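You operate a simulated robot arm through the tools that you are given. There is no shell and no other tool.

Carry out the task below with a simulated robot arm. There is one attempt and no reset: what you move stays moved.

Task
Scan the card for fan F-48, then stand it in the back rack.
Fine: add one on the bench counter. Leave the other cards.

Only the result counts: the job must be done as asked and must still hold three seconds after the hand-in. Knocking over, shifting, dropping, spilling or breaking anything else fails it.

Robot
A 6-joint arm with a two-finger gripper, fixed in place. Base frame: the origin is on the floor under the middle of its stand, x ahead of it, y to its left, z up. Lengths are in mm, angles in rad, forces in N, time in s.
It reaches about 940 mm from its shoulder. Its first joint turns from -2.897 to 2.897 rad. Payload 2.54 kg.
The tool frame sits at the grasp point between the pads (the TCP): z along the fingers, y along the line on which they close. The tips reach 30 mm beyond it. The gripper opens to 116 mm; its body begins 95 mm behind the TCP.
Orientation is that of the tool frame in the base frame, as a unit quaternion [w, x, y, z]. With the fingers straight down and closing along the base's y, the tool's x points along the base's -x, its y along +y and its z along -z.

Tools
- The arm moves only by the tool servo_tool. Its argument "increments" is a list of rows, each a list of 7 numbers: the shift along the tool's x, y, z in mm, then the turn, a rotation vector about the tool's x, y, z in rad, then the finger opening in mm, from 0 to 116. In form: [[x, y, z, rx, ry, rz, claw], ...]. A call has 1 to 20 rows; each row shifts and turns the commanded pose from where the row before left it, along the tool's axes as they then stand. A row lasts 0.2 s, in which the tool goes at most 50 mm and 0.15 rad; a call with a longer step from one row to the next is refused whole, and so is a gripper value outside its range. A pose out of reach is approached as far as the arm can. The call stops where the force on the tool passes 40 N (or 10 N more than at its start, if that is more) or the arm is blocked; 0.2 s more then pass. The fingers move at their own pace (about 72 mm/s each) and stop on an object; they squeeze with about 33 N. The grip force told is the motor's: it shows also when the fingers shut on nothing. Time passes only in rows, and 0.2 s behind the last, so rows that do not move let the fingers close. The reply holds the time, the measured pose of the TCP, the force on the tool along the base axes, the opening and the grip force, in the units named above and with some noise, with the torque about the TCP (base axes, N m) and any sound that the robot's microphone picked up.
- Cameras (640 x 400 px; columns grow to the right, rows downward): "scene" is fixed at [49.5, -647.7, 1570.2]; the picture's right is [0.64, -0.76, 0.00], its down [-0.69, -0.59, -0.42] and it looks along [0.32, 0.27, -0.91] (base axes); focal length 269 px, centre (320, 200). "wrist" rides on the gripper at [69, -15, -122] in the tool frame; the picture's right is [0.21, 0.98, 0.00], its down [-0.83, 0.18, -0.53] and it looks along [-0.52, 0.11, 0.85] (tool axes); focal length 251 px, centre (320, 200). There is no depth. A picture from a camera that has moved, and an enlarged one, comes with that camera's place and axes in the base frame and with its lens.
- get_image(camera): a new picture of that camera. The clock stands still meanwhile.
- enlarge(camera, box): a new picture of the part [left, top, right, bottom] of that camera's present view, enlarged. The clock stands still meanwhile.
- hand_in(): hands the job in; it is judged then, once.

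Nothing tells you positions but the pictures and the camera data. Unless the task says otherwise, let go and move clear before handing in.

The tools are called as name(argument=value, ...) on one line, values as JSON. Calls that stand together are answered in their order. servo_tool: Moves the arm, as the interface text tells. Its arguments: {"type":"object","properties":{"increments":{"type":"array","items":{"type":"array","items":{"type":"number"}}}},"required":["increments"]} The other tools are called the same way: get_image (camera) takes a picture; enlarge (camera, box) takes an enlarged picture of a part of a camera's view; hand_in () hands the job in.

At the start:

```text
time: 0.0
tcp_pos: [201.4, -326.1, 1163.9]
ee_rot: [0.001, 0.0, 1.0, 0.0]
ft_force: [0.3, -0.7, -0.6]
moment: [0.01, 0.01, 0.01]
gripper_width: 115.7
grip_force: 0.2
```

scene: 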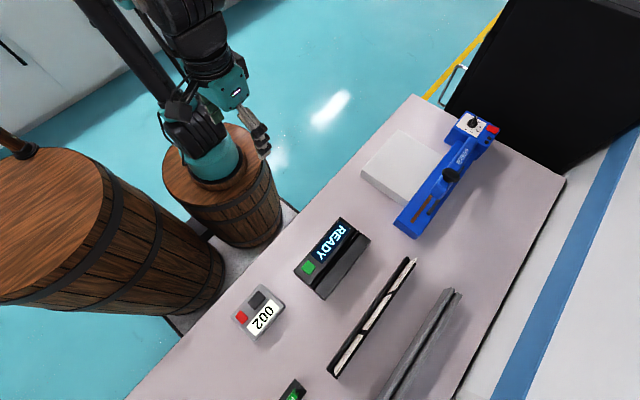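
wrist: 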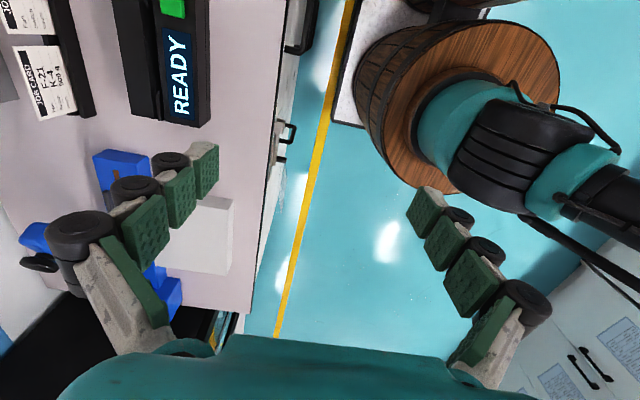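

I see a bench with a counter (002), a scanner showing READY, a front rack with cards and an empty grey back rack. I'll look closer before moving.

enlarge(camera="scene", box=[220, 200, 480, 400])

enlarge(camera="wrist", box=[0, 0, 300, 200])

enlarge(camera="scene", box=[220, 240, 340, 400])

```text
2.00 times, centred on (350, 300) of scene
camera zoom: at [49.5, -647.7, 1570.2], right [0.64, -0.76, 0.0], down [-0.69, -0.59, -0.42], along [0.32, 0.27, -0.91], focal length 538 px, centre (260, 0)
```

zoom: 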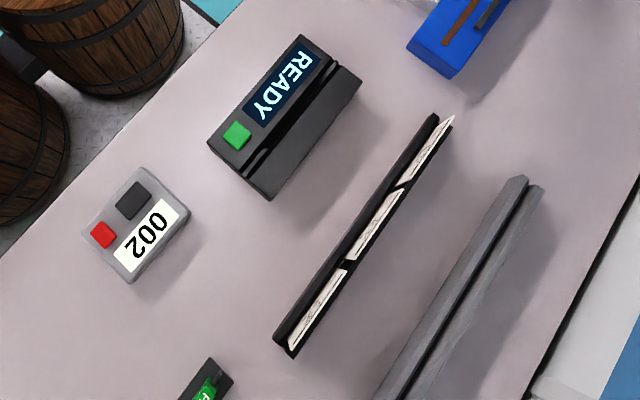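

```text
2.00 times, centred on (150, 100) of wrist
camera zoom: at [131.2, -340.4, 1285.6], right [-0.21, 0.98, 0.0], down [0.83, 0.18, 0.53], along [0.52, 0.11, -0.85], focal length 503 px, centre (660, 400)
```

zoom: 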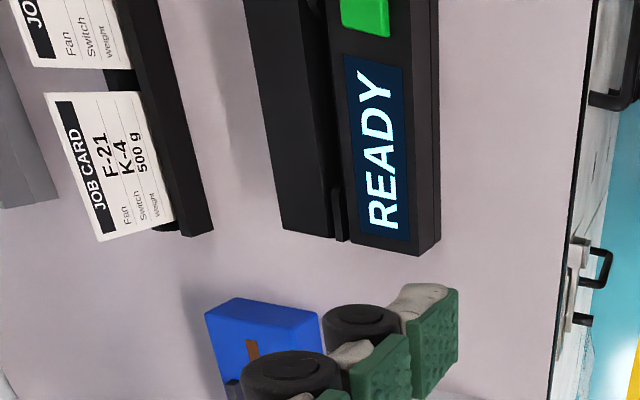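

```text
2.50 times, centred on (280, 320) of scene
camera zoom: at [49.5, -647.7, 1570.2], right [0.64, -0.76, 0.0], down [-0.69, -0.59, -0.42], along [0.32, 0.27, -0.91], focal length 672 px, centre (420, -100)
```

zoom: 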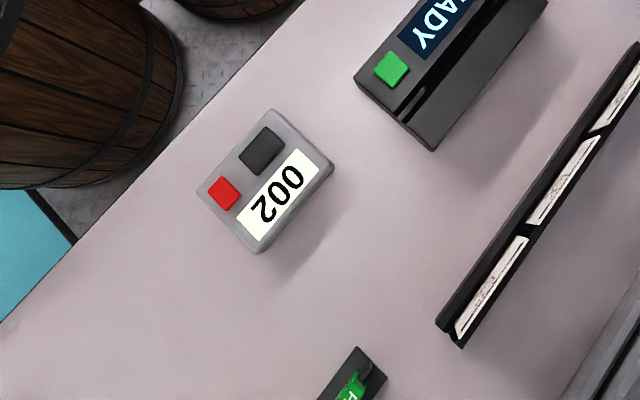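

The bench has, from the front edge backwards (−y): the counter and scanner, a black rack with cards, then a grey back rack. I'll move the wrist camera over the bench to read the cards.

servo_tool(increments=[[31.4, -28, -4.5, 0, 0, 0, 116], [31.4, -28, -4.5, 0, 0, 0, 116], [31.4, -28, -4.5, 0, 0, 0, 116], [31.4, -28, -4.5, 0, 0, 0, 116], [31.4, -28, -4.5, 0, 0, 0, 116], [31.4, -28, -4.5, 0, 0, 0, 116], [31.4, -28, -4.5, 0, 0, 0, 116], [31.4, -28, -4.5, 0, 0, 0, 116], [0, 0, 0, 0, 0, 0, 116]])

get_image(camera="wrist")

get_image(camera="scene")

```text
time: 2.0
tcp_pos: [-52.4, -548.6, 1198.2]
ee_rot: [0.0, -0.001, 1.0, 0.0]
ft_force: [0.9, -0.7, -0.7]
moment: [-0.03, 0.02, -0.01]
gripper_width: 116.1
grip_force: 0.1
```

```text
taken
camera wrist: at [-121.9, -563.8, 1320.8], right [-0.21, 0.98, 0.0], down [0.83, 0.18, 0.53], along [0.52, 0.11, -0.85], focal length 251 px, centre (320, 200)
```

wrist: 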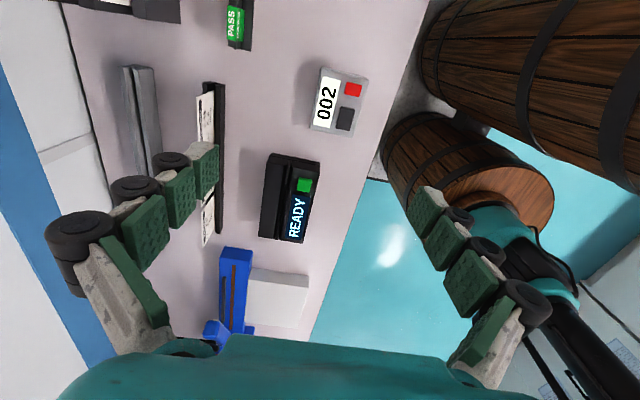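

```text
taken
```

scene: 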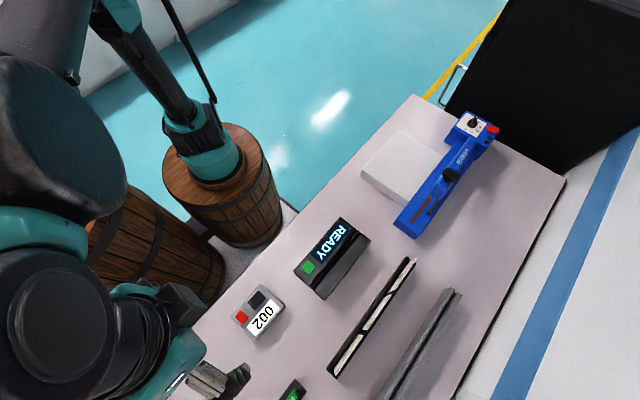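

The cards' print faces the front (+y). I'll turn the wrist so its camera looks toward −y at the cards from the front edge.

servo_tool(increments=[[-20.4, 29.8, 15.6, 0, 0, 0, 116], [-20.4, 29.8, 15.6, 0, 0, 0, 116], [-20.4, 29.8, 15.6, 0, 0, 0, 116], [-20.4, 29.8, 15.6, 0, 0, 0, 116], [-20.4, 29.8, 15.6, 0, 0, 0, 116], [0, 0, 0, 0, 0, 0.1428, 116], [0, 0, 0, 0, 0, 0.1428, 116], [0, 0, 0, 0, 0, 0.1428, 116], [0, 0, 0, 0, 0, 0.1428, 116], [0, 0, 0, 0, 0, 0.1428, 116], [0, 0, 0, 0, 0, 0.1428, 116], [0, 0, 0, 0, 0, 0.1428, 116], [0, 0, 0, 0, 0, 0.1428, 116], [0, 0, 0, 0, 0, 0.1428, 116], [0, 0, 0, 0, 0, 0.1428, 116], [0, 0, 0, 0, 0, 0.1428, 116], [0, 0, 0, 0, 0, 0, 116]])

get_image(camera="wrist")

get_image(camera="scene")

```text
time: 5.6
tcp_pos: [51.2, -400.9, 1121.9]
ee_rot: [0.0, 0.708, 0.706, 0.0]
ft_force: [0.7, 0.3, 0.7]
moment: [0.0, -0.04, 0.01]
gripper_width: 115.8
grip_force: 0.0
```

```text
taken
camera wrist: at [35.7, -331.5, 1243.6], right [0.98, 0.21, 0.0], down [0.18, -0.83, 0.53], along [0.11, -0.52, -0.85], focal length 251 px, centre (320, 200)
```

wrist: 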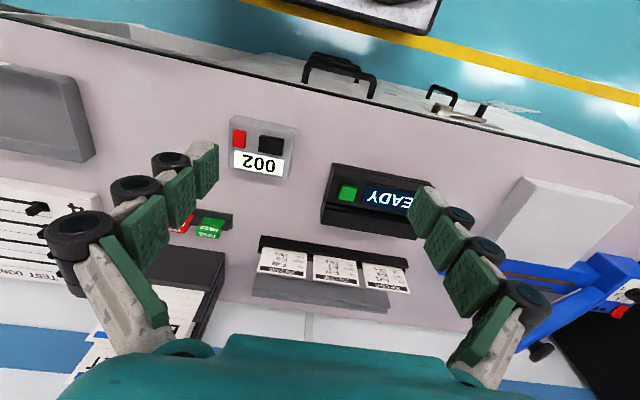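

```text
taken
```

scene: 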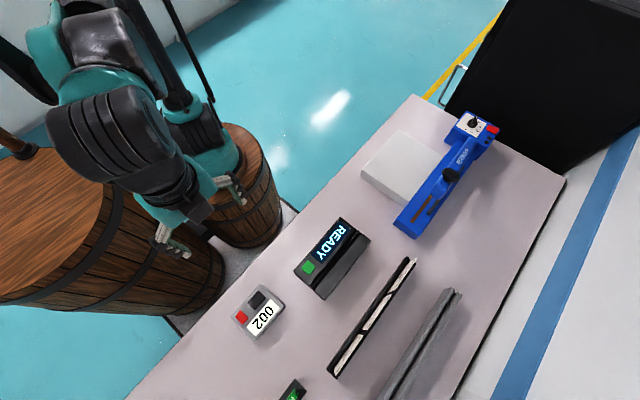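

enlarge(camera="wrist", box=[230, 220, 430, 330])

enlarge(camera="wrist", box=[160, 100, 430, 250])

enlarge(camera="wrist", box=[0, 180, 240, 380])

```text
3.20 times, centred on (330, 275) of wrist
camera zoom: at [35.7, -331.5, 1243.6], right [0.98, 0.21, 0.0], down [0.18, -0.83, 0.53], along [0.11, -0.52, -0.85], focal length 805 px, centre (288, -40)
```

zoom: 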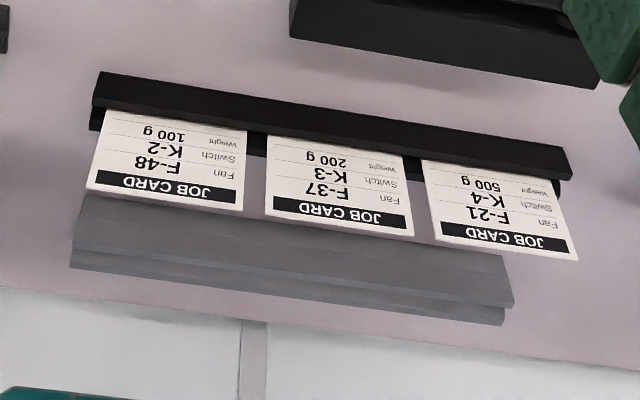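

```text
2.37 times, centred on (295, 175) of wrist
camera zoom: at [35.7, -331.5, 1243.6], right [0.98, 0.21, 0.0], down [0.18, -0.83, 0.53], along [0.11, -0.52, -0.85], focal length 596 px, centre (379, 259)
```

zoom: 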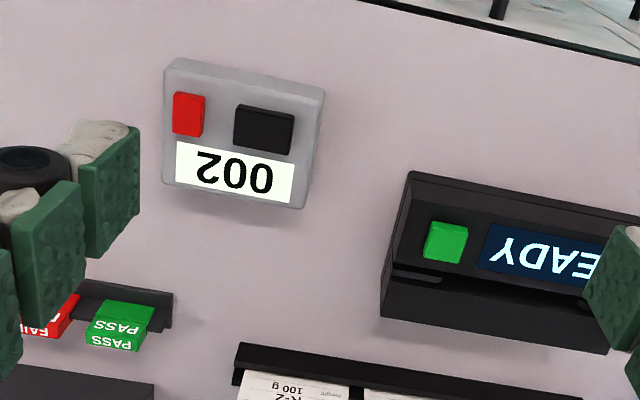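

```text
2.00 times, centred on (120, 280) of wrist
camera zoom: at [35.7, -331.5, 1243.6], right [0.98, 0.21, 0.0], down [0.18, -0.83, 0.53], along [0.11, -0.52, -0.85], focal length 503 px, centre (720, 40)
```

zoom: 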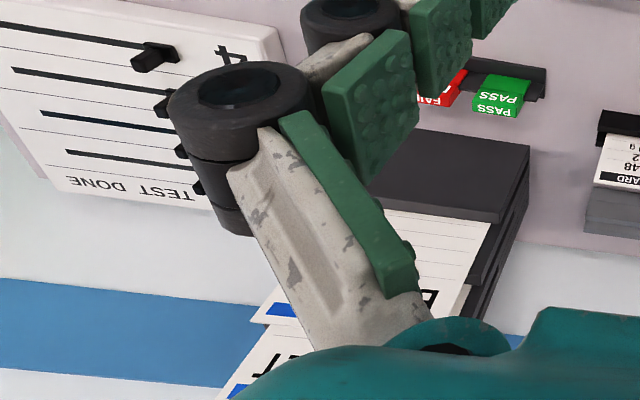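

F-48 is the leftmost (lowest‑x) card in the black rack. There are other boards to the left with text; I'll look over there before acting, in case they matter (labels on the counter, instructions).

servo_tool(increments=[[0, -40, -5, 0, 0, 0, 116], [0, -40, -5, 0, 0, 0, 116], [0, -40, -5, 0, 0, 0, 116], [0, -40, -5, 0, 0, 0, 116], [0, -40, -5, 0, 0, 0, 116], [0, -40, -5, 0, 0, 0, 116], [0, 0, 0, 0, 0, 0, 116]])

get_image(camera="wrist")

```text
time: 7.2
tcp_pos: [-190.8, -400.1, 1151.6]
ee_rot: [0.0, 0.707, 0.707, 0.0]
ft_force: [-0.5, -0.7, -0.2]
moment: [-0.03, -0.02, 0.0]
gripper_width: 116.2
grip_force: 0.0
```

```text
taken
camera wrist: at [-205.6, -330.3, 1275.3], right [0.98, 0.21, 0.0], down [0.18, -0.83, 0.53], along [0.11, -0.52, -0.85], focal length 251 px, centre (320, 200)
```

wrist: 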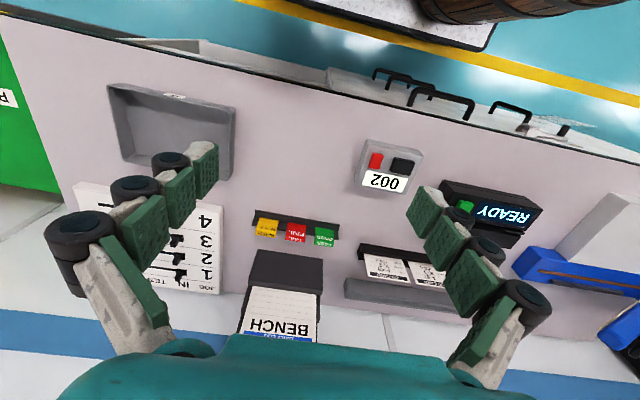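

There's a "BENCH ..." board at the back. I'll tilt the camera up to read it.

servo_tool(increments=[[0, 0, 0, 0, -0.14, 0, 116], [0, 0, 0, 0, -0.14, 0, 116], [0, 0, 0, 0, -0.14, 0, 116], [0, 0, 0, 0, -0.14, 0, 116], [0, 0, 0, 0, 0, 0, 116]])

get_image(camera="wrist")

enlarge(camera="wrist", box=[180, 120, 420, 320])

```text
time: 8.4
tcp_pos: [-188.8, -400.7, 1151.4]
ee_rot: [0.196, 0.68, 0.679, -0.196]
ft_force: [0.8, -0.8, -0.5]
moment: [0.01, 0.02, -0.02]
gripper_width: 116.2
grip_force: 0.1
```

```text
taken
camera wrist: at [-204.5, -276.5, 1218.4], right [0.98, 0.18, -0.11], down [0.18, -0.41, 0.89], along [0.11, -0.89, -0.44], focal length 251 px, centre (320, 200)
```

wrist: 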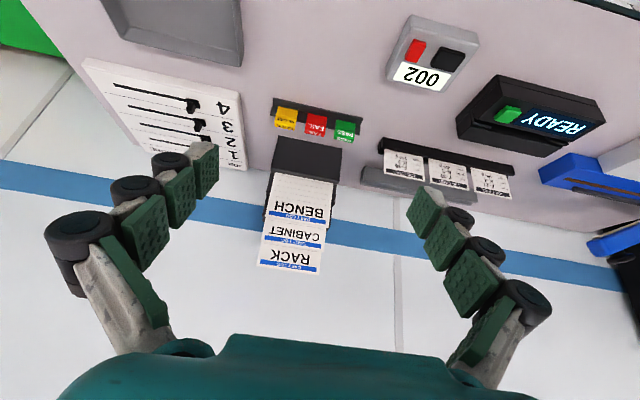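

```text
2.00 times, centred on (300, 220) of wrist
camera zoom: at [-204.5, -276.5, 1218.4], right [0.98, 0.18, -0.11], down [0.18, -0.41, 0.89], along [0.11, -0.89, -0.44], focal length 503 px, centre (360, 160)
```

zoom: 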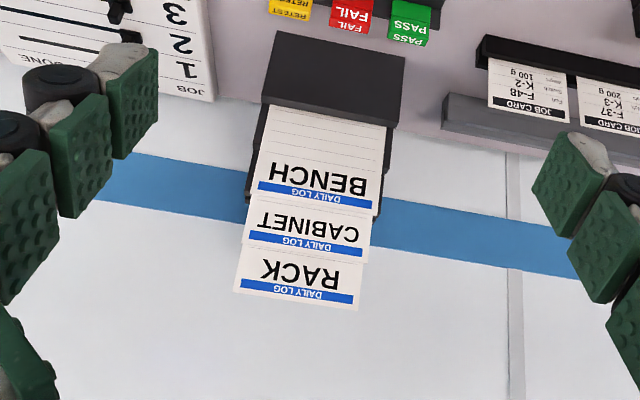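

The boards are just daily‑log cards – not relevant. Now I'll return upright and look closely at the counter's buttons.

servo_tool(increments=[[0, 0, 0, 0, 0.14, 0, 116], [0, 0, 0, 0, 0.14, 0, 116], [0, 0, 0, 0, 0.14, 0, 116], [0, 0, 0, 0, 0.14, 0, 116], [-3, 23.7, 34, 0, 0, 0, 116], [-3, 23.7, 34, 0, 0, 0, 116], [-3, 23.7, 34, 0, 0, 0, 116], [-3, 23.7, 34, 0, 0, 0, 116], [-3, 23.7, 34, 0, 0, 0, 116], [-3, 23.7, 34, 0, 0, 0, 116], [0, 0, 0, 0, 0, 0, 116]])

get_image(camera="wrist")

enlarge(camera="wrist", box=[220, 120, 420, 260])

```text
time: 10.8
tcp_pos: [-48.3, -419.8, 946.3]
ee_rot: [0.0, 0.707, 0.707, 0.0]
ft_force: [1.1, -0.8, 0.7]
moment: [-0.02, -0.03, 0.0]
gripper_width: 116.0
grip_force: 0.0
```

```text
taken
camera wrist: at [-62.9, -350.0, 1068.4], right [0.98, 0.21, 0.0], down [0.18, -0.83, 0.53], along [0.11, -0.52, -0.85], focal length 251 px, centre (320, 200)
```

wrist: 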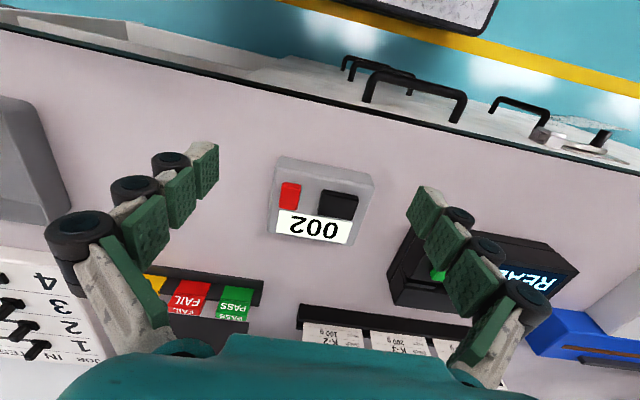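

```text
2.86 times, centred on (320, 190) of wrist
camera zoom: at [-62.9, -350.0, 1068.4], right [0.98, 0.21, 0.0], down [0.18, -0.83, 0.53], along [0.11, -0.52, -0.85], focal length 718 px, centre (320, 229)
```

zoom: 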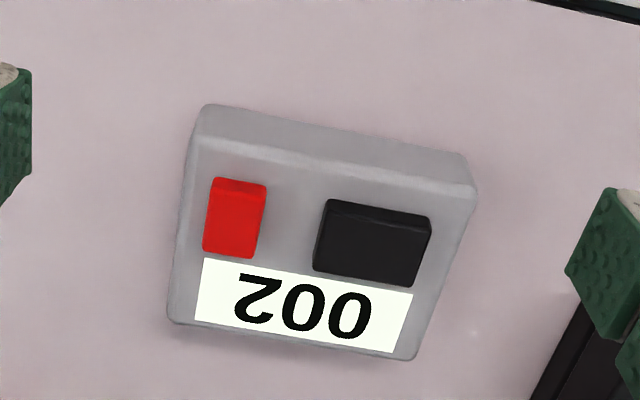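

The counter's large black button should be "count" and the small red one reset. Next I'll inspect the scanner slot from its −x end, in the original gripper orientation.

servo_tool(increments=[[-31.6, 26.2, -7.4, 0, 0, 0, 116], [-31.6, 26.2, -7.4, 0, 0, 0, 116], [-31.6, 26.2, -7.4, 0, 0, 0, 116], [-31.6, 26.2, -7.4, 0, 0, 0, 116], [-31.6, 26.2, -7.4, 0, 0, 0, 116], [0, 0, 0, 0, 0, -0.1428, 116], [0, 0, 0, 0, 0, -0.1428, 116], [0, 0, 0, 0, 0, -0.1428, 116], [0, 0, 0, 0, 0, -0.1428, 116], [0, 0, 0, 0, 0, -0.1428, 116], [0, 0, 0, 0, 0, -0.1428, 116], [0, 0, 0, 0, 0, -0.1428, 116], [0, 0, 0, 0, 0, -0.1428, 116], [0, 0, 0, 0, 0, -0.1428, 116], [0, 0, 0, 0, 0, -0.1428, 116], [0, 0, 0, 0, 0, -0.1428, 116], [0, 0, 0, 0, 0, 0, 116]])

get_image(camera="wrist")

enlarge(camera="wrist", box=[200, 80, 440, 280])

```text
time: 14.4
tcp_pos: [84.0, -576.5, 983.7]
ee_rot: [0.0, -0.001, 1.0, 0.0]
ft_force: [-0.5, 0.1, 0.1]
moment: [0.02, 0.02, 0.02]
gripper_width: 116.2
grip_force: 0.1
```

```text
taken
camera wrist: at [14.7, -591.9, 1106.6], right [-0.22, 0.98, 0.0], down [0.83, 0.18, 0.53], along [0.52, 0.11, -0.85], focal length 251 px, centre (320, 200)
```

wrist: 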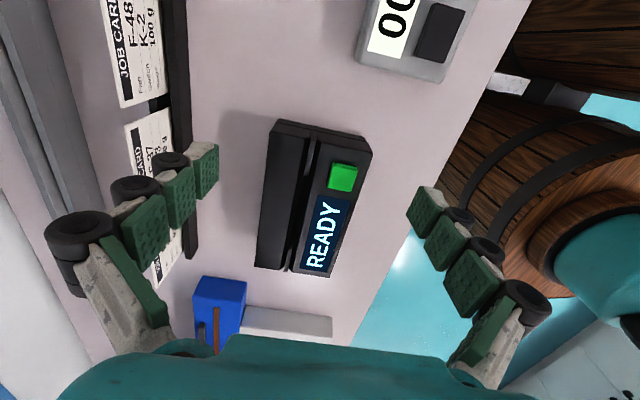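

```text
2.00 times, centred on (320, 180) of wrist
camera zoom: at [14.7, -591.9, 1106.6], right [-0.22, 0.98, 0.0], down [0.83, 0.18, 0.53], along [0.52, 0.11, -0.85], focal length 503 px, centre (320, 240)
```

zoom: 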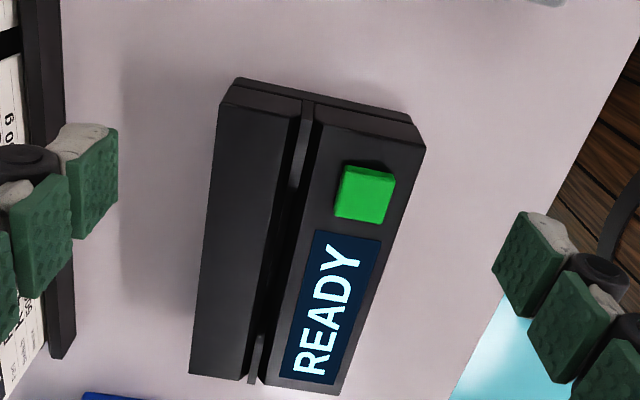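

The scanner has an open-ended swipe slot along x at about y≈−582. Next I'll look at the racks from above.

servo_tool(increments=[[4, -44.8, -3.2, 0, 0, 0, 116], [4, -44.8, -3.2, 0, 0, 0, 116], [4, -44.8, -3.2, 0, 0, 0, 116], [4, -44.8, -3.2, 0, 0, 0, 116], [4, -44.8, -3.2, 0, 0, 0, 116], [0, 0, 0, 0, 0, 0, 116]])

get_image(camera="wrist")

enlarge(camera="wrist", box=[180, 0, 440, 200])

get_image(camera="scene")

```text
time: 15.8
tcp_pos: [63.1, -802.5, 1000.3]
ee_rot: [0.0, 0.0, 1.0, 0.0]
ft_force: [-0.9, -0.2, 0.2]
moment: [-0.02, 0.03, 0.03]
gripper_width: 115.8
grip_force: 0.0
```

```text
taken
camera wrist: at [-7.1, -817.5, 1123.7], right [-0.21, 0.98, 0.0], down [0.83, 0.18, 0.53], along [0.52, 0.11, -0.85], focal length 251 px, centre (320, 200)
```

wrist: 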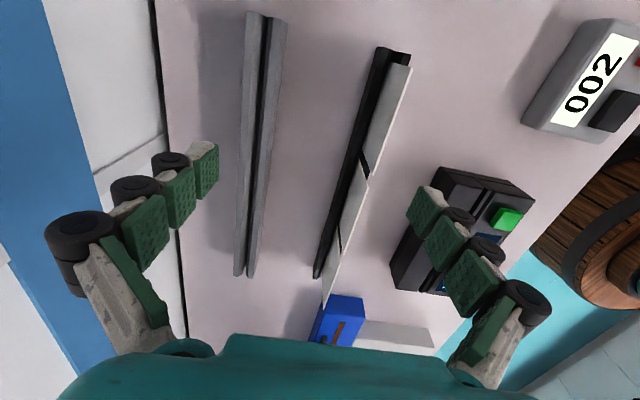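

```text
2.00 times, centred on (310, 100) of wrist
camera zoom: at [-7.1, -817.5, 1123.7], right [-0.21, 0.98, 0.0], down [0.83, 0.18, 0.53], along [0.52, 0.11, -0.85], focal length 503 px, centre (340, 400)
```

zoom: 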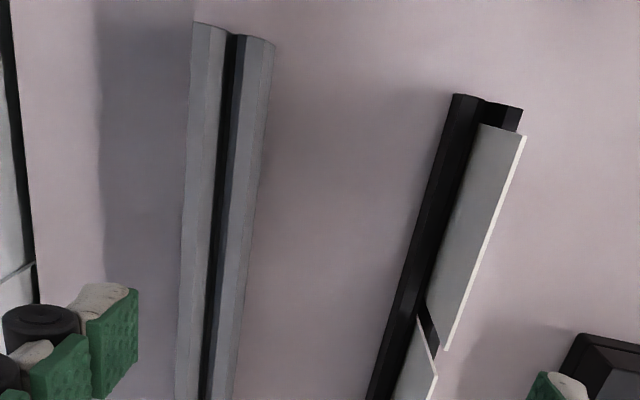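

```text
taken
```

scene: 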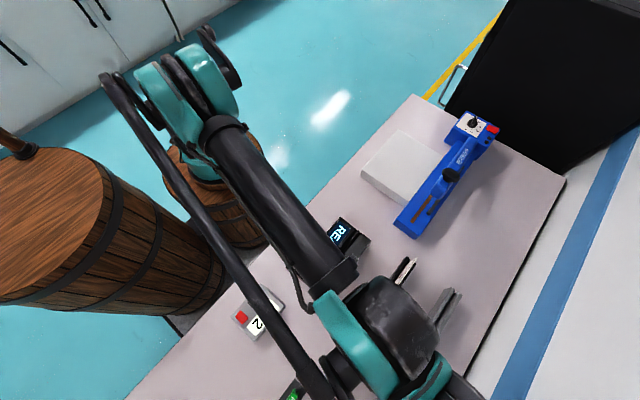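

Rack slots and cards are visible: card F‑48's top edge is at about (44, −740, 890) and the back rack groove at y≈−868. I'll go over F‑48 for an accurate look.

servo_tool(increments=[[9.5, 31.2, 17.5, 0, 0, 0, 116], [9.5, 31.2, 17.5, 0, 0, 0, 116], [0, 0, 0, 0, 0, 0, 116]])

get_image(camera="wrist")

enlarge(camera="wrist", box=[250, 30, 390, 220])

```text
time: 16.6
tcp_pos: [44.2, -738.0, 963.0]
ee_rot: [0.0, 0.001, 1.0, 0.0]
ft_force: [0.2, 0.3, -0.2]
moment: [0.02, 0.0, 0.0]
gripper_width: 115.9
grip_force: 0.0
```

```text
taken
camera wrist: at [-24.3, -753.9, 1086.5], right [-0.21, 0.98, 0.0], down [0.83, 0.18, 0.53], along [0.52, 0.11, -0.85], focal length 251 px, centre (320, 200)
```

wrist: 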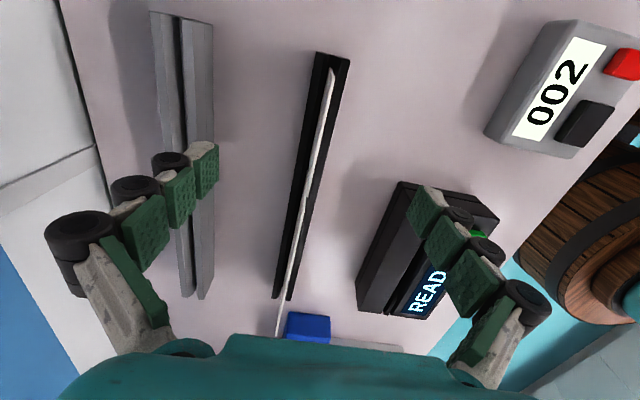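

```text
2.11 times, centred on (320, 125) of wrist
camera zoom: at [-24.3, -753.9, 1086.5], right [-0.21, 0.98, 0.0], down [0.83, 0.18, 0.53], along [0.52, 0.11, -0.85], focal length 529 px, centre (320, 358)
```

zoom: 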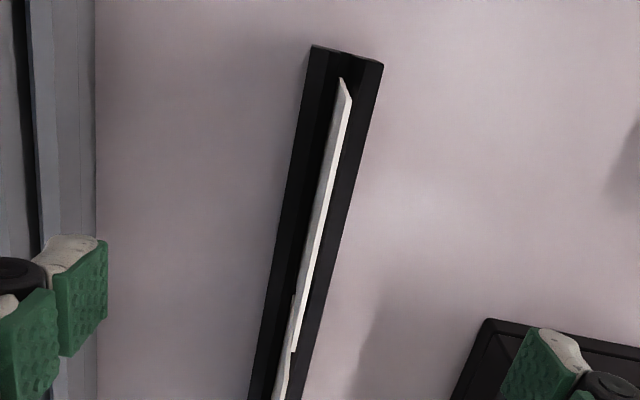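

The card is vertical at y≈−740.5, top z≈890. Before grasping I'll get a close look at the scanner slot without the card in the way.

servo_tool(increments=[[-16.5, 39, 0, 0, 0, 0, 116], [-16.5, 39, 0, 0, 0, 0, 116], [-16.5, 39, 0, 0, 0, 0, 116], [-16.5, 39, 0, 0, 0, 0, 116], [0, 0, 15, 0, 0, 0, 116], [0, 0, 0, 0, 0, 0, 116]])

get_image(camera="wrist")

enlarge(camera="wrist", box=[240, 60, 400, 180])

enlarge(camera="wrist", box=[240, 160, 400, 280])

```text
time: 18.0
tcp_pos: [110.9, -581.9, 949.5]
ee_rot: [0.001, -0.001, 1.0, -0.001]
ft_force: [-0.3, -0.6, 0.4]
moment: [-0.03, 0.01, 0.0]
gripper_width: 116.1
grip_force: 0.0
```

```text
taken
camera wrist: at [41.5, -597.1, 1072.8], right [-0.21, 0.98, 0.0], down [0.83, 0.18, 0.53], along [0.52, 0.11, -0.85], focal length 251 px, centre (320, 200)
```

wrist: 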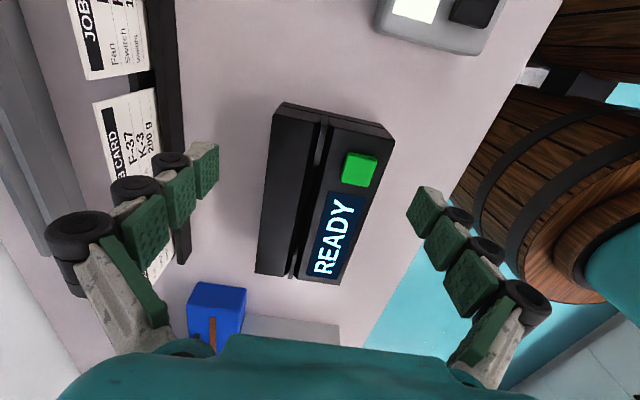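

```text
3.33 times, centred on (320, 120) of wrist
camera zoom: at [41.5, -597.1, 1072.8], right [-0.21, 0.98, 0.0], down [0.83, 0.18, 0.53], along [0.52, 0.11, -0.85], focal length 838 px, centre (320, 467)
```

zoom: 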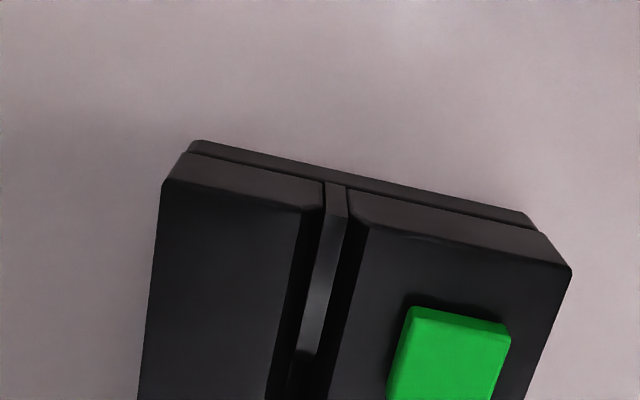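

```text
3.33 times, centred on (320, 220) of wrist
camera zoom: at [41.5, -597.1, 1072.8], right [-0.21, 0.98, 0.0], down [0.83, 0.18, 0.53], along [0.52, 0.11, -0.85], focal length 838 px, centre (320, 133)
```

zoom: 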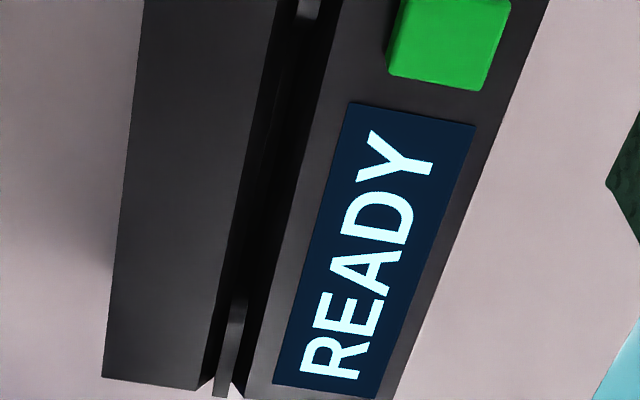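

Scanner slot: y≈−580, about 6–7 mm wide with chamfers, running roughly x 99–290. Now I'll go above F‑48 and lower onto it with the fingers partly open.

servo_tool(increments=[[16.75, -39.65, -3.75, 0, 0, 0, 70], [16.75, -39.65, -3.75, 0, 0, 0, 70], [16.75, -39.65, -3.75, 0, 0, 0, 70], [16.75, -39.65, -3.75, 0, 0, 0, 70], [0, 0, 25, 0, 0, 0, 70], [0, 0, 15, 0, 0, 0, 70], [0, 0, 0, 0, 0, 0, 70]])

get_image(camera="wrist")

enlarge(camera="wrist", box=[220, 40, 420, 240])

```text
time: 19.6
tcp_pos: [43.9, -741.0, 923.8]
ee_rot: [0.001, 0.0, 1.0, 0.0]
ft_force: [-0.5, 0.6, -0.2]
moment: [0.02, -0.02, -0.03]
gripper_width: 70.0
grip_force: 0.1
```

```text
taken
camera wrist: at [-26.1, -755.0, 1045.9], right [-0.21, 0.98, 0.0], down [0.83, 0.18, 0.53], along [0.52, 0.11, -0.85], focal length 251 px, centre (320, 200)
```

wrist: 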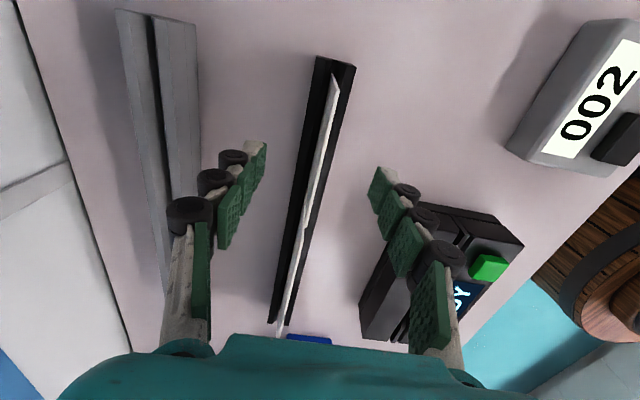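

```text
2.00 times, centred on (320, 140) of wrist
camera zoom: at [-26.1, -755.0, 1045.9], right [-0.21, 0.98, 0.0], down [0.83, 0.18, 0.53], along [0.52, 0.11, -0.85], focal length 503 px, centre (320, 320)
```

zoom: 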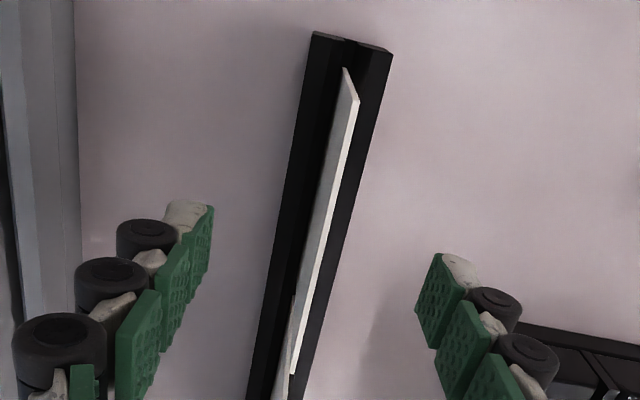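

The card is centred between the fingers. Lowering to grasp height (tips still above the rack wall) and closing.

servo_tool(increments=[[0, 0, 15, 0, 0, 0, 70], [0, 0, 15, 0, 0, 0, 70], [0, 0, 13, 0, 0, 0, 70], [0, 0, 0, 0, 0, 0, 70]])

get_image(camera="wrist")

get_image(camera="scene")

```text
time: 20.6
tcp_pos: [43.7, -740.3, 881.8]
ee_rot: [0.0, 0.0, 1.0, 0.0]
ft_force: [0.0, -0.6, -0.6]
moment: [0.0, -0.01, 0.04]
gripper_width: 69.9
grip_force: 0.0
```

```text
taken
camera wrist: at [-25.1, -756.1, 1003.6], right [-0.21, 0.98, 0.0], down [0.83, 0.18, 0.53], along [0.52, 0.11, -0.85], focal length 251 px, centre (320, 200)
```

wrist: 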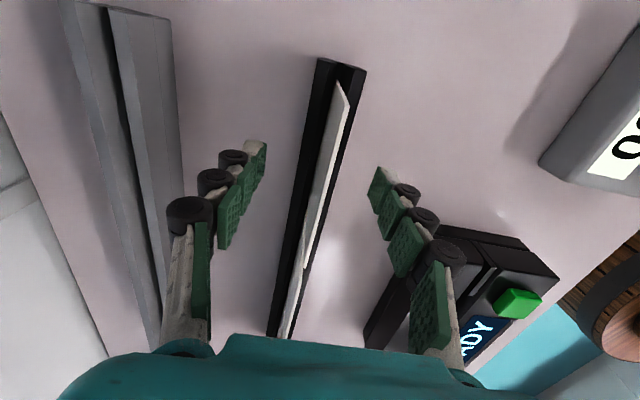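

```text
taken
```

scene: 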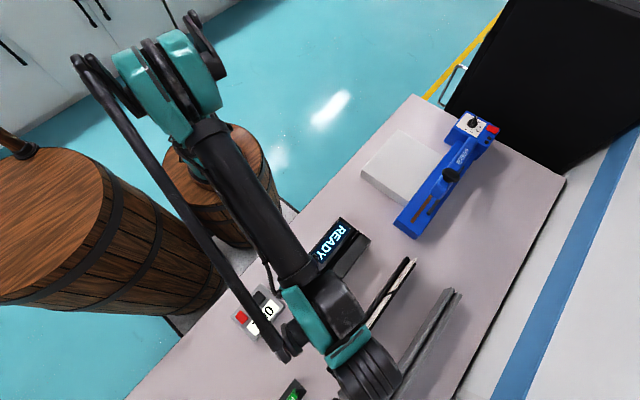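

Card is centred at the TCP. Closing the gripper.

servo_tool(increments=[[0, 0, 0, 0, 0, 0, 30], [0, 0, 0, 0, 0, 0, 10], [0, 0, 0, 0, 0, 0, 0], [0, 0, 0, 0, 0, 0, 0], [0, 0, 0, 0, 0, 0, 0], [0, 0, 0, 0, 0, 0, 0]])

get_image(camera="wrist")

```text
time: 22.0
tcp_pos: [43.9, -740.0, 881.8]
ee_rot: [0.001, 0.0, 1.0, 0.0]
ft_force: [0.1, -0.9, 0.1]
moment: [0.03, 0.03, 0.01]
gripper_width: 6.0
grip_force: 29.7
```

```text
taken
camera wrist: at [-25.1, -756.1, 1003.7], right [-0.21, 0.98, 0.0], down [0.83, 0.18, 0.53], along [0.52, 0.11, -0.85], focal length 251 px, centre (320, 200)
```

wrist: 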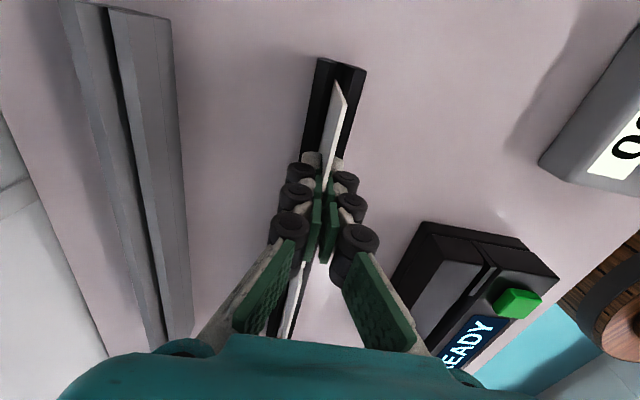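

Gripped (6 mm, ~30 N). Lifting straight up.

servo_tool(increments=[[0, 0, -10, 0, 0, 0, 0], [0, 0, -20, 0, 0, 0, 0], [0, 0, -30, 0, 0, 0, 0], [0, 0, -30, 0, 0, 0, 0], [0, 0, -20, 0, 0, 0, 0], [0, 0, 0, 0, 0, 0, 0]])

get_image(camera="wrist")

enlarge(camera="wrist", box=[220, 40, 420, 240])

get_image(camera="scene")

```text
time: 23.4
tcp_pos: [42.5, -738.5, 993.6]
ee_rot: [0.0, 0.001, 1.0, -0.001]
ft_force: [0.1, -0.8, 1.2]
moment: [-0.02, -0.02, 0.04]
gripper_width: 6.2
grip_force: 29.9
```

```text
taken
camera wrist: at [-26.5, -754.1, 1116.5], right [-0.21, 0.98, 0.0], down [0.83, 0.18, 0.53], along [0.52, 0.11, -0.85], focal length 251 px, centre (320, 200)
```

wrist: 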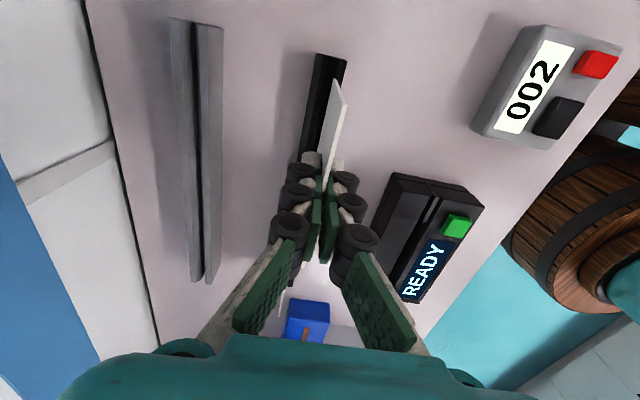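

```text
2.00 times, centred on (320, 140) of wrist
camera zoom: at [-26.5, -754.1, 1116.5], right [-0.21, 0.98, 0.0], down [0.83, 0.18, 0.53], along [0.52, 0.11, -0.85], focal length 503 px, centre (320, 320)
```

zoom: 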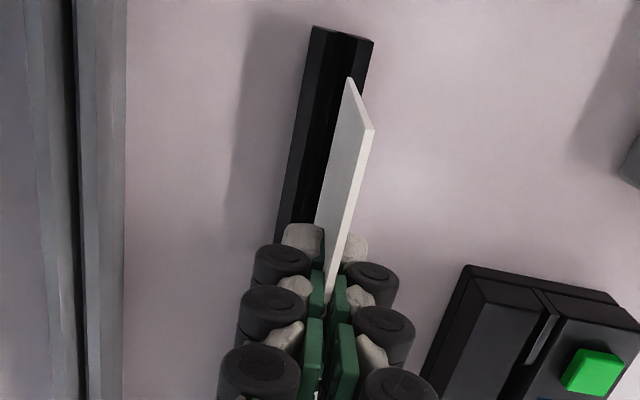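

```text
taken
```

scene: 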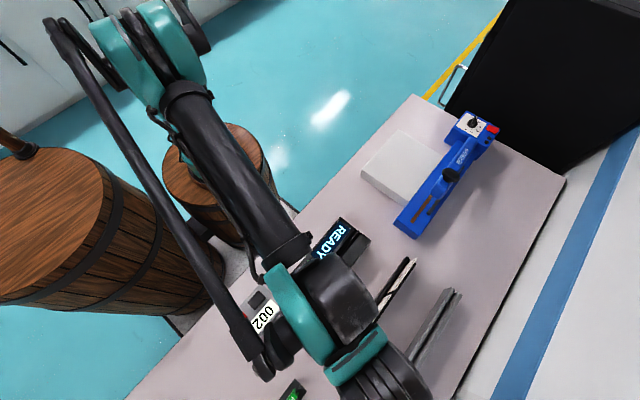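

Card is held upright; its bottom is about 78 mm below the TCP. Moving over the scanner slot.

servo_tool(increments=[[-21.5, 31.7, -1.2, 0, 0, 0, 0], [-21.5, 31.7, -1.2, 0, 0, 0, 0], [-21.5, 31.7, -1.2, 0, 0, 0, 0], [-21.5, 31.7, -1.2, 0, 0, 0, 0], [-21.5, 31.7, -1.2, 0, 0, 0, 0], [0, 0, 30, 0, 0, 0, 0], [0, 0, 0, 0, 0, 0, 0]])

get_image(camera="wrist")

enlarge(camera="wrist", box=[240, 60, 400, 180])

enlarge(camera="scene", box=[270, 200, 430, 320])

```text
time: 25.0
tcp_pos: [151.2, -579.6, 967.5]
ee_rot: [0.0, 0.0, 1.0, 0.0]
ft_force: [-0.3, 0.1, 0.5]
moment: [0.04, 0.03, -0.01]
gripper_width: 6.1
grip_force: 29.1
```

```text
taken
camera wrist: at [81.3, -595.2, 1090.4], right [-0.21, 0.98, 0.0], down [0.83, 0.18, 0.53], along [0.52, 0.11, -0.85], focal length 251 px, centre (320, 200)
```

wrist: 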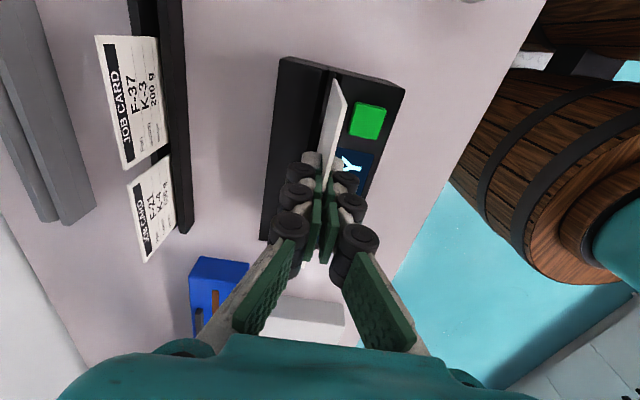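

```text
3.33 times, centred on (320, 120) of wrist
camera zoom: at [81.3, -595.2, 1090.4], right [-0.21, 0.98, 0.0], down [0.83, 0.18, 0.53], along [0.52, 0.11, -0.85], focal length 838 px, centre (320, 467)
```

zoom: 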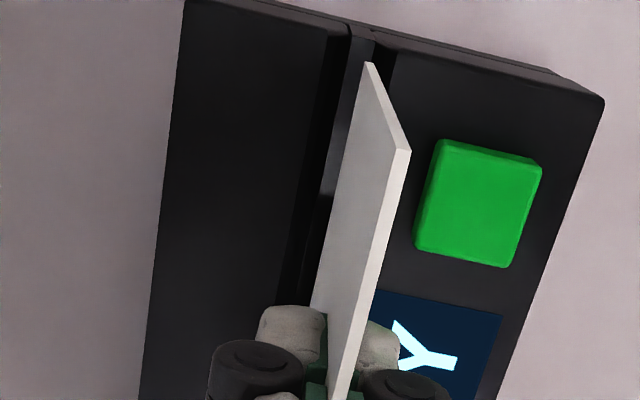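

```text
3.33 times, centred on (350, 260) of scene
camera zoom: at [49.5, -647.7, 1570.2], right [0.64, -0.76, 0.0], down [-0.69, -0.59, -0.42], along [0.32, 0.27, -0.91], focal length 896 px, centre (220, 0)
```

zoom: 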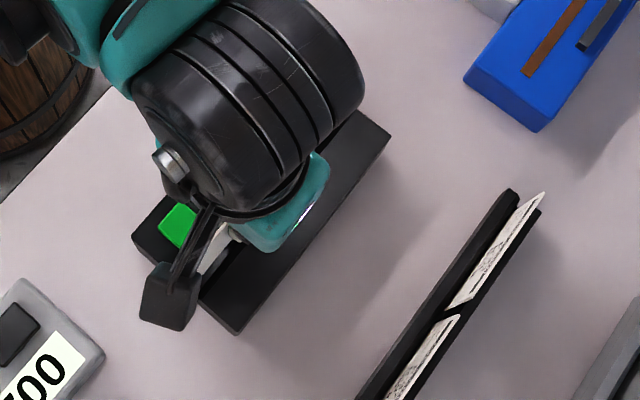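

The card bottom edge (y≈−580.4) lines up with the slot. I'll shift to the slot's −x end so the swipe can run its full length, and lower gently.

servo_tool(increments=[[20, -0.4, 0, 0, 0, 0, 0], [21, 0, 0, 0, 0, 0, 0], [0, 0, 15, 0, 0, 0, 0], [0, 0, 12, 0, 0, 0, 0], [0, 0, 0, 0, 0, 0, 0]])

enlarge(camera="wrist", box=[240, 60, 400, 180])

```text
time: 26.2
tcp_pos: [110.5, -583.9, 941.2]
ee_rot: [-0.001, 0.0, 1.0, 0.0]
ft_force: [-0.1, -0.2, 0.2]
moment: [-0.01, 0.03, -0.02]
gripper_width: 6.0
grip_force: 29.6
```

```text
3.33 times, centred on (320, 120) of wrist
camera zoom: at [41.1, -598.0, 1063.8], right [-0.21, 0.98, 0.0], down [0.83, 0.18, 0.53], along [0.52, 0.11, -0.85], focal length 838 px, centre (320, 467)
```

zoom: 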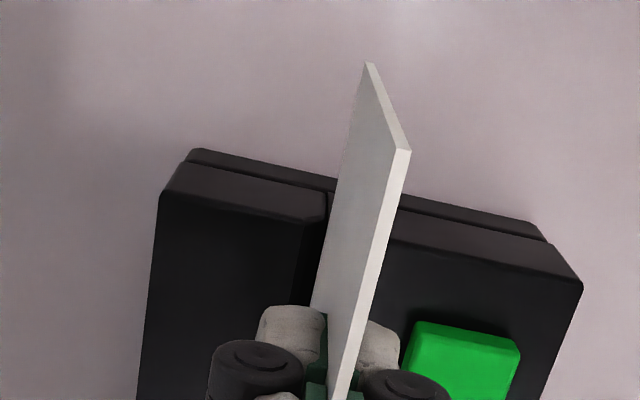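

The reported y moved by ~3 mm more than commanded; I'll let it settle and re-check before inserting.

servo_tool(increments=[[0, 0, 0, 0, 0, 0, 0], [0, 0, 0, 0, 0, 0, 0]])

enlarge(camera="wrist", box=[240, 60, 400, 180])

```text
time: 26.8
tcp_pos: [111.3, -583.0, 941.3]
ee_rot: [0.0, 0.0, 1.0, -0.001]
ft_force: [0.2, 0.0, 0.3]
moment: [0.01, 0.02, -0.03]
gripper_width: 5.9
grip_force: 29.5
```

```text
3.33 times, centred on (320, 120) of wrist
camera zoom: at [41.1, -598.0, 1064.0], right [-0.21, 0.98, 0.0], down [0.83, 0.18, 0.53], along [0.52, 0.11, -0.85], focal length 838 px, centre (320, 467)
```

zoom: 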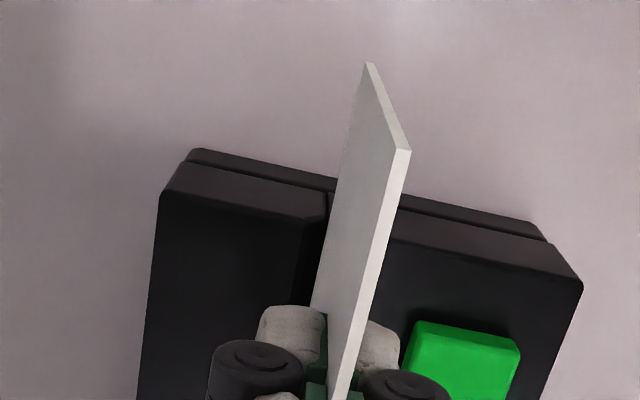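

The arm really is at y≈−583 (scanner features confirm the camera pose). Correcting by +3 mm, then checking.

servo_tool(increments=[[0, 3, 0, 0, 0, 0, 0], [0, 0, 0, 0, 0, 0, 0], [0, 0, 0, 0, 0, 0, 0]])

enlarge(camera="wrist", box=[240, 60, 400, 180])

```text
time: 27.6
tcp_pos: [110.3, -581.2, 940.7]
ee_rot: [0.0, 0.0, 1.0, 0.0]
ft_force: [0.2, 0.0, 0.1]
moment: [0.01, -0.01, -0.03]
gripper_width: 6.2
grip_force: 29.7
```

```text
3.33 times, centred on (320, 120) of wrist
camera zoom: at [40.7, -594.8, 1064.0], right [-0.21, 0.98, 0.0], down [0.83, 0.18, 0.53], along [0.52, 0.11, -0.85], focal length 838 px, centre (320, 467)
```

zoom: 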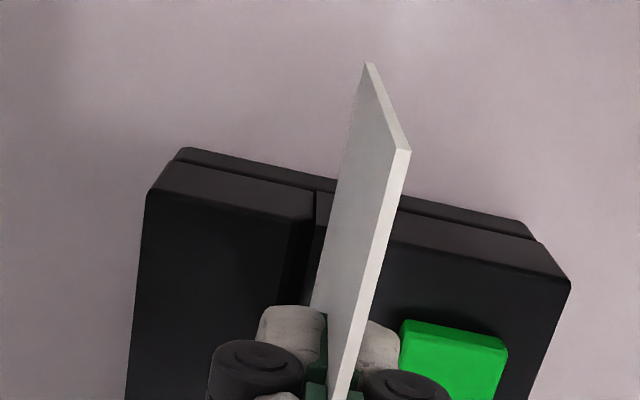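

Aligned: the card's bottom edge sits mid‑slot. Lowering in small steps while watching force.

servo_tool(increments=[[0, 0, 5, 0, 0, 0, 0], [0, 0, 5, 0, 0, 0, 0], [0, 0, 5, 0, 0, 0, 0], [0, 0, 5, 0, 0, 0, 0], [0, 0, 0, 0, 0, 0, 0]])

enlarge(camera="wrist", box=[240, 60, 400, 180])

```text
time: 28.8
tcp_pos: [110.7, -577.4, 921.6]
ee_rot: [0.0, 0.0, 1.0, -0.001]
ft_force: [-1.0, -3.7, 33.2]
moment: [-0.18, 0.05, -0.01]
gripper_width: 6.0
grip_force: 29.2
```

```text
3.33 times, centred on (320, 120) of wrist
camera zoom: at [41.1, -593.5, 1043.3], right [-0.21, 0.98, 0.0], down [0.83, 0.18, 0.53], along [0.52, 0.11, -0.85], focal length 838 px, centre (320, 467)
```

zoom: 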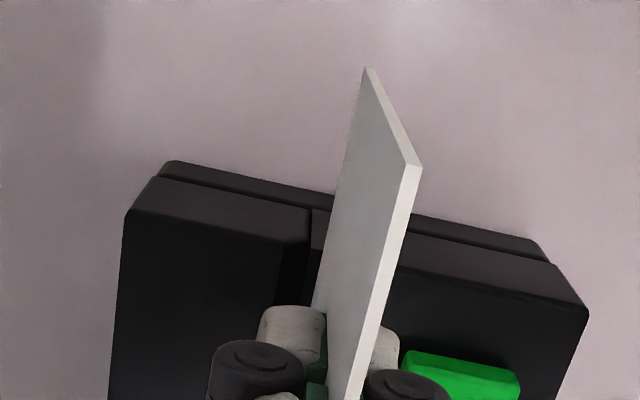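

Contact: the card touched the chamfer (force 33 N) – the arm had drifted ~2 mm toward +y. I'll back off and re-measure.

servo_tool(increments=[[0, 0, -8, 0, 0, 0, 0], [0, 0, -10, 0, 0, 0, 0], [0, 0, 0, 0, 0, 0, 0], [0, 0, 0, 0, 0, 0, 0]])

enlarge(camera="wrist", box=[240, 60, 400, 180])

get_image(camera="wrist")

```text
time: 29.8
tcp_pos: [109.6, -579.6, 939.1]
ee_rot: [0.0, 0.0, 1.0, 0.0]
ft_force: [0.6, 1.0, -0.9]
moment: [-0.02, 0.02, 0.0]
gripper_width: 6.3
grip_force: 29.2
```

```text
3.33 times, centred on (320, 120) of wrist
camera zoom: at [41.5, -594.6, 1061.3], right [-0.21, 0.98, 0.0], down [0.83, 0.18, 0.53], along [0.52, 0.11, -0.85], focal length 838 px, centre (320, 467)
```

zoom: 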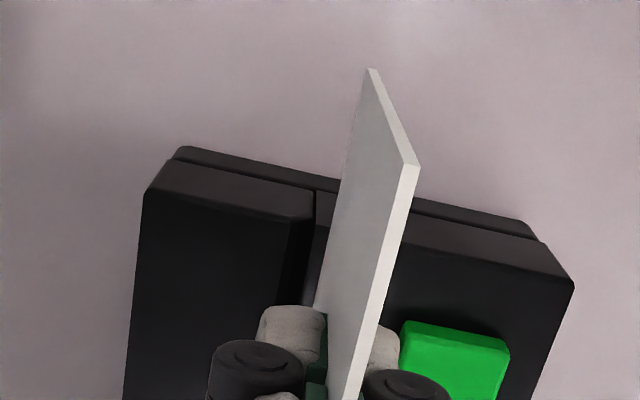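

```text
taken
camera wrist: at [41.5, -594.6, 1061.3], right [-0.21, 0.98, 0.0], down [0.83, 0.18, 0.53], along [0.52, 0.11, -0.85], focal length 251 px, centre (320, 200)
```

wrist: 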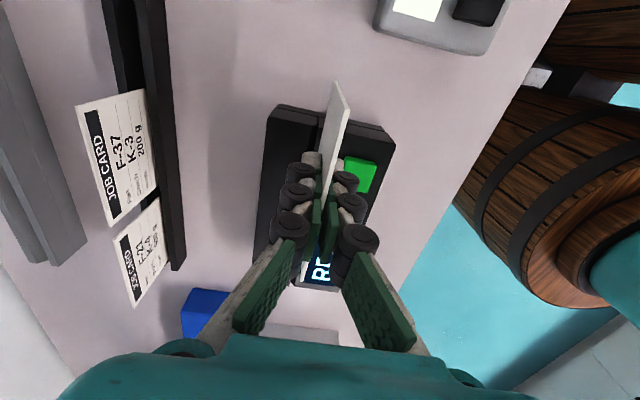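

The card only slid up ~8 mm in the grip, no tilt. I'll zoom in finely to measure card vs slot alignment (offset and yaw).

enlarge(camera="wrist", box=[300, 75, 360, 135])

enlarge(camera="wrist", box=[300, 130, 360, 190])

enlarge(camera="wrist", box=[285, 240, 345, 300])

```text
6.67 times, centred on (330, 105) of wrist
camera zoom: at [41.5, -594.6, 1061.3], right [-0.21, 0.98, 0.0], down [0.83, 0.18, 0.53], along [0.52, 0.11, -0.85], focal length 1676 px, centre (253, 833)
```

zoom: 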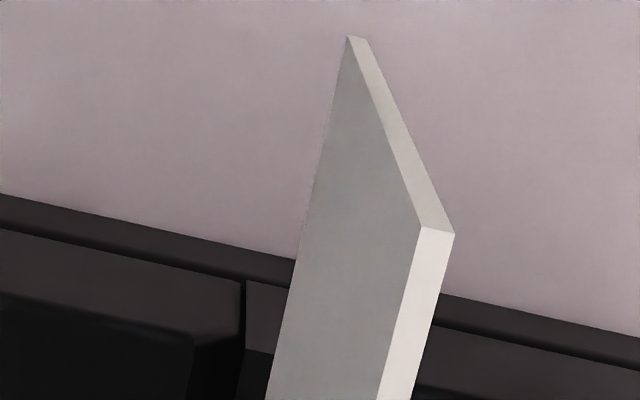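

```text
6.67 times, centred on (330, 160) of wrist
camera zoom: at [41.5, -594.6, 1061.3], right [-0.21, 0.98, 0.0], down [0.83, 0.18, 0.53], along [0.52, 0.11, -0.85], focal length 1676 px, centre (253, 467)
```

zoom: 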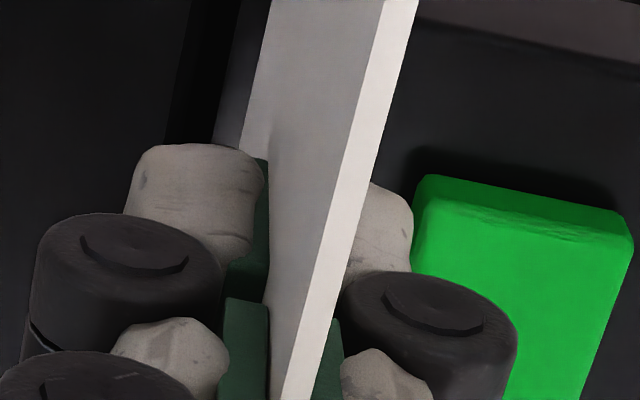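

```text
6.67 times, centred on (315, 270) of wrist
camera zoom: at [41.5, -594.6, 1061.3], right [-0.21, 0.98, 0.0], down [0.83, 0.18, 0.53], along [0.52, 0.11, -0.85], focal length 1676 px, centre (353, -267)
```

zoom: 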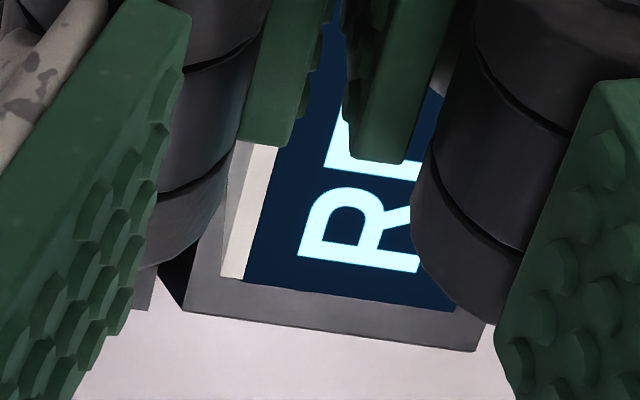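

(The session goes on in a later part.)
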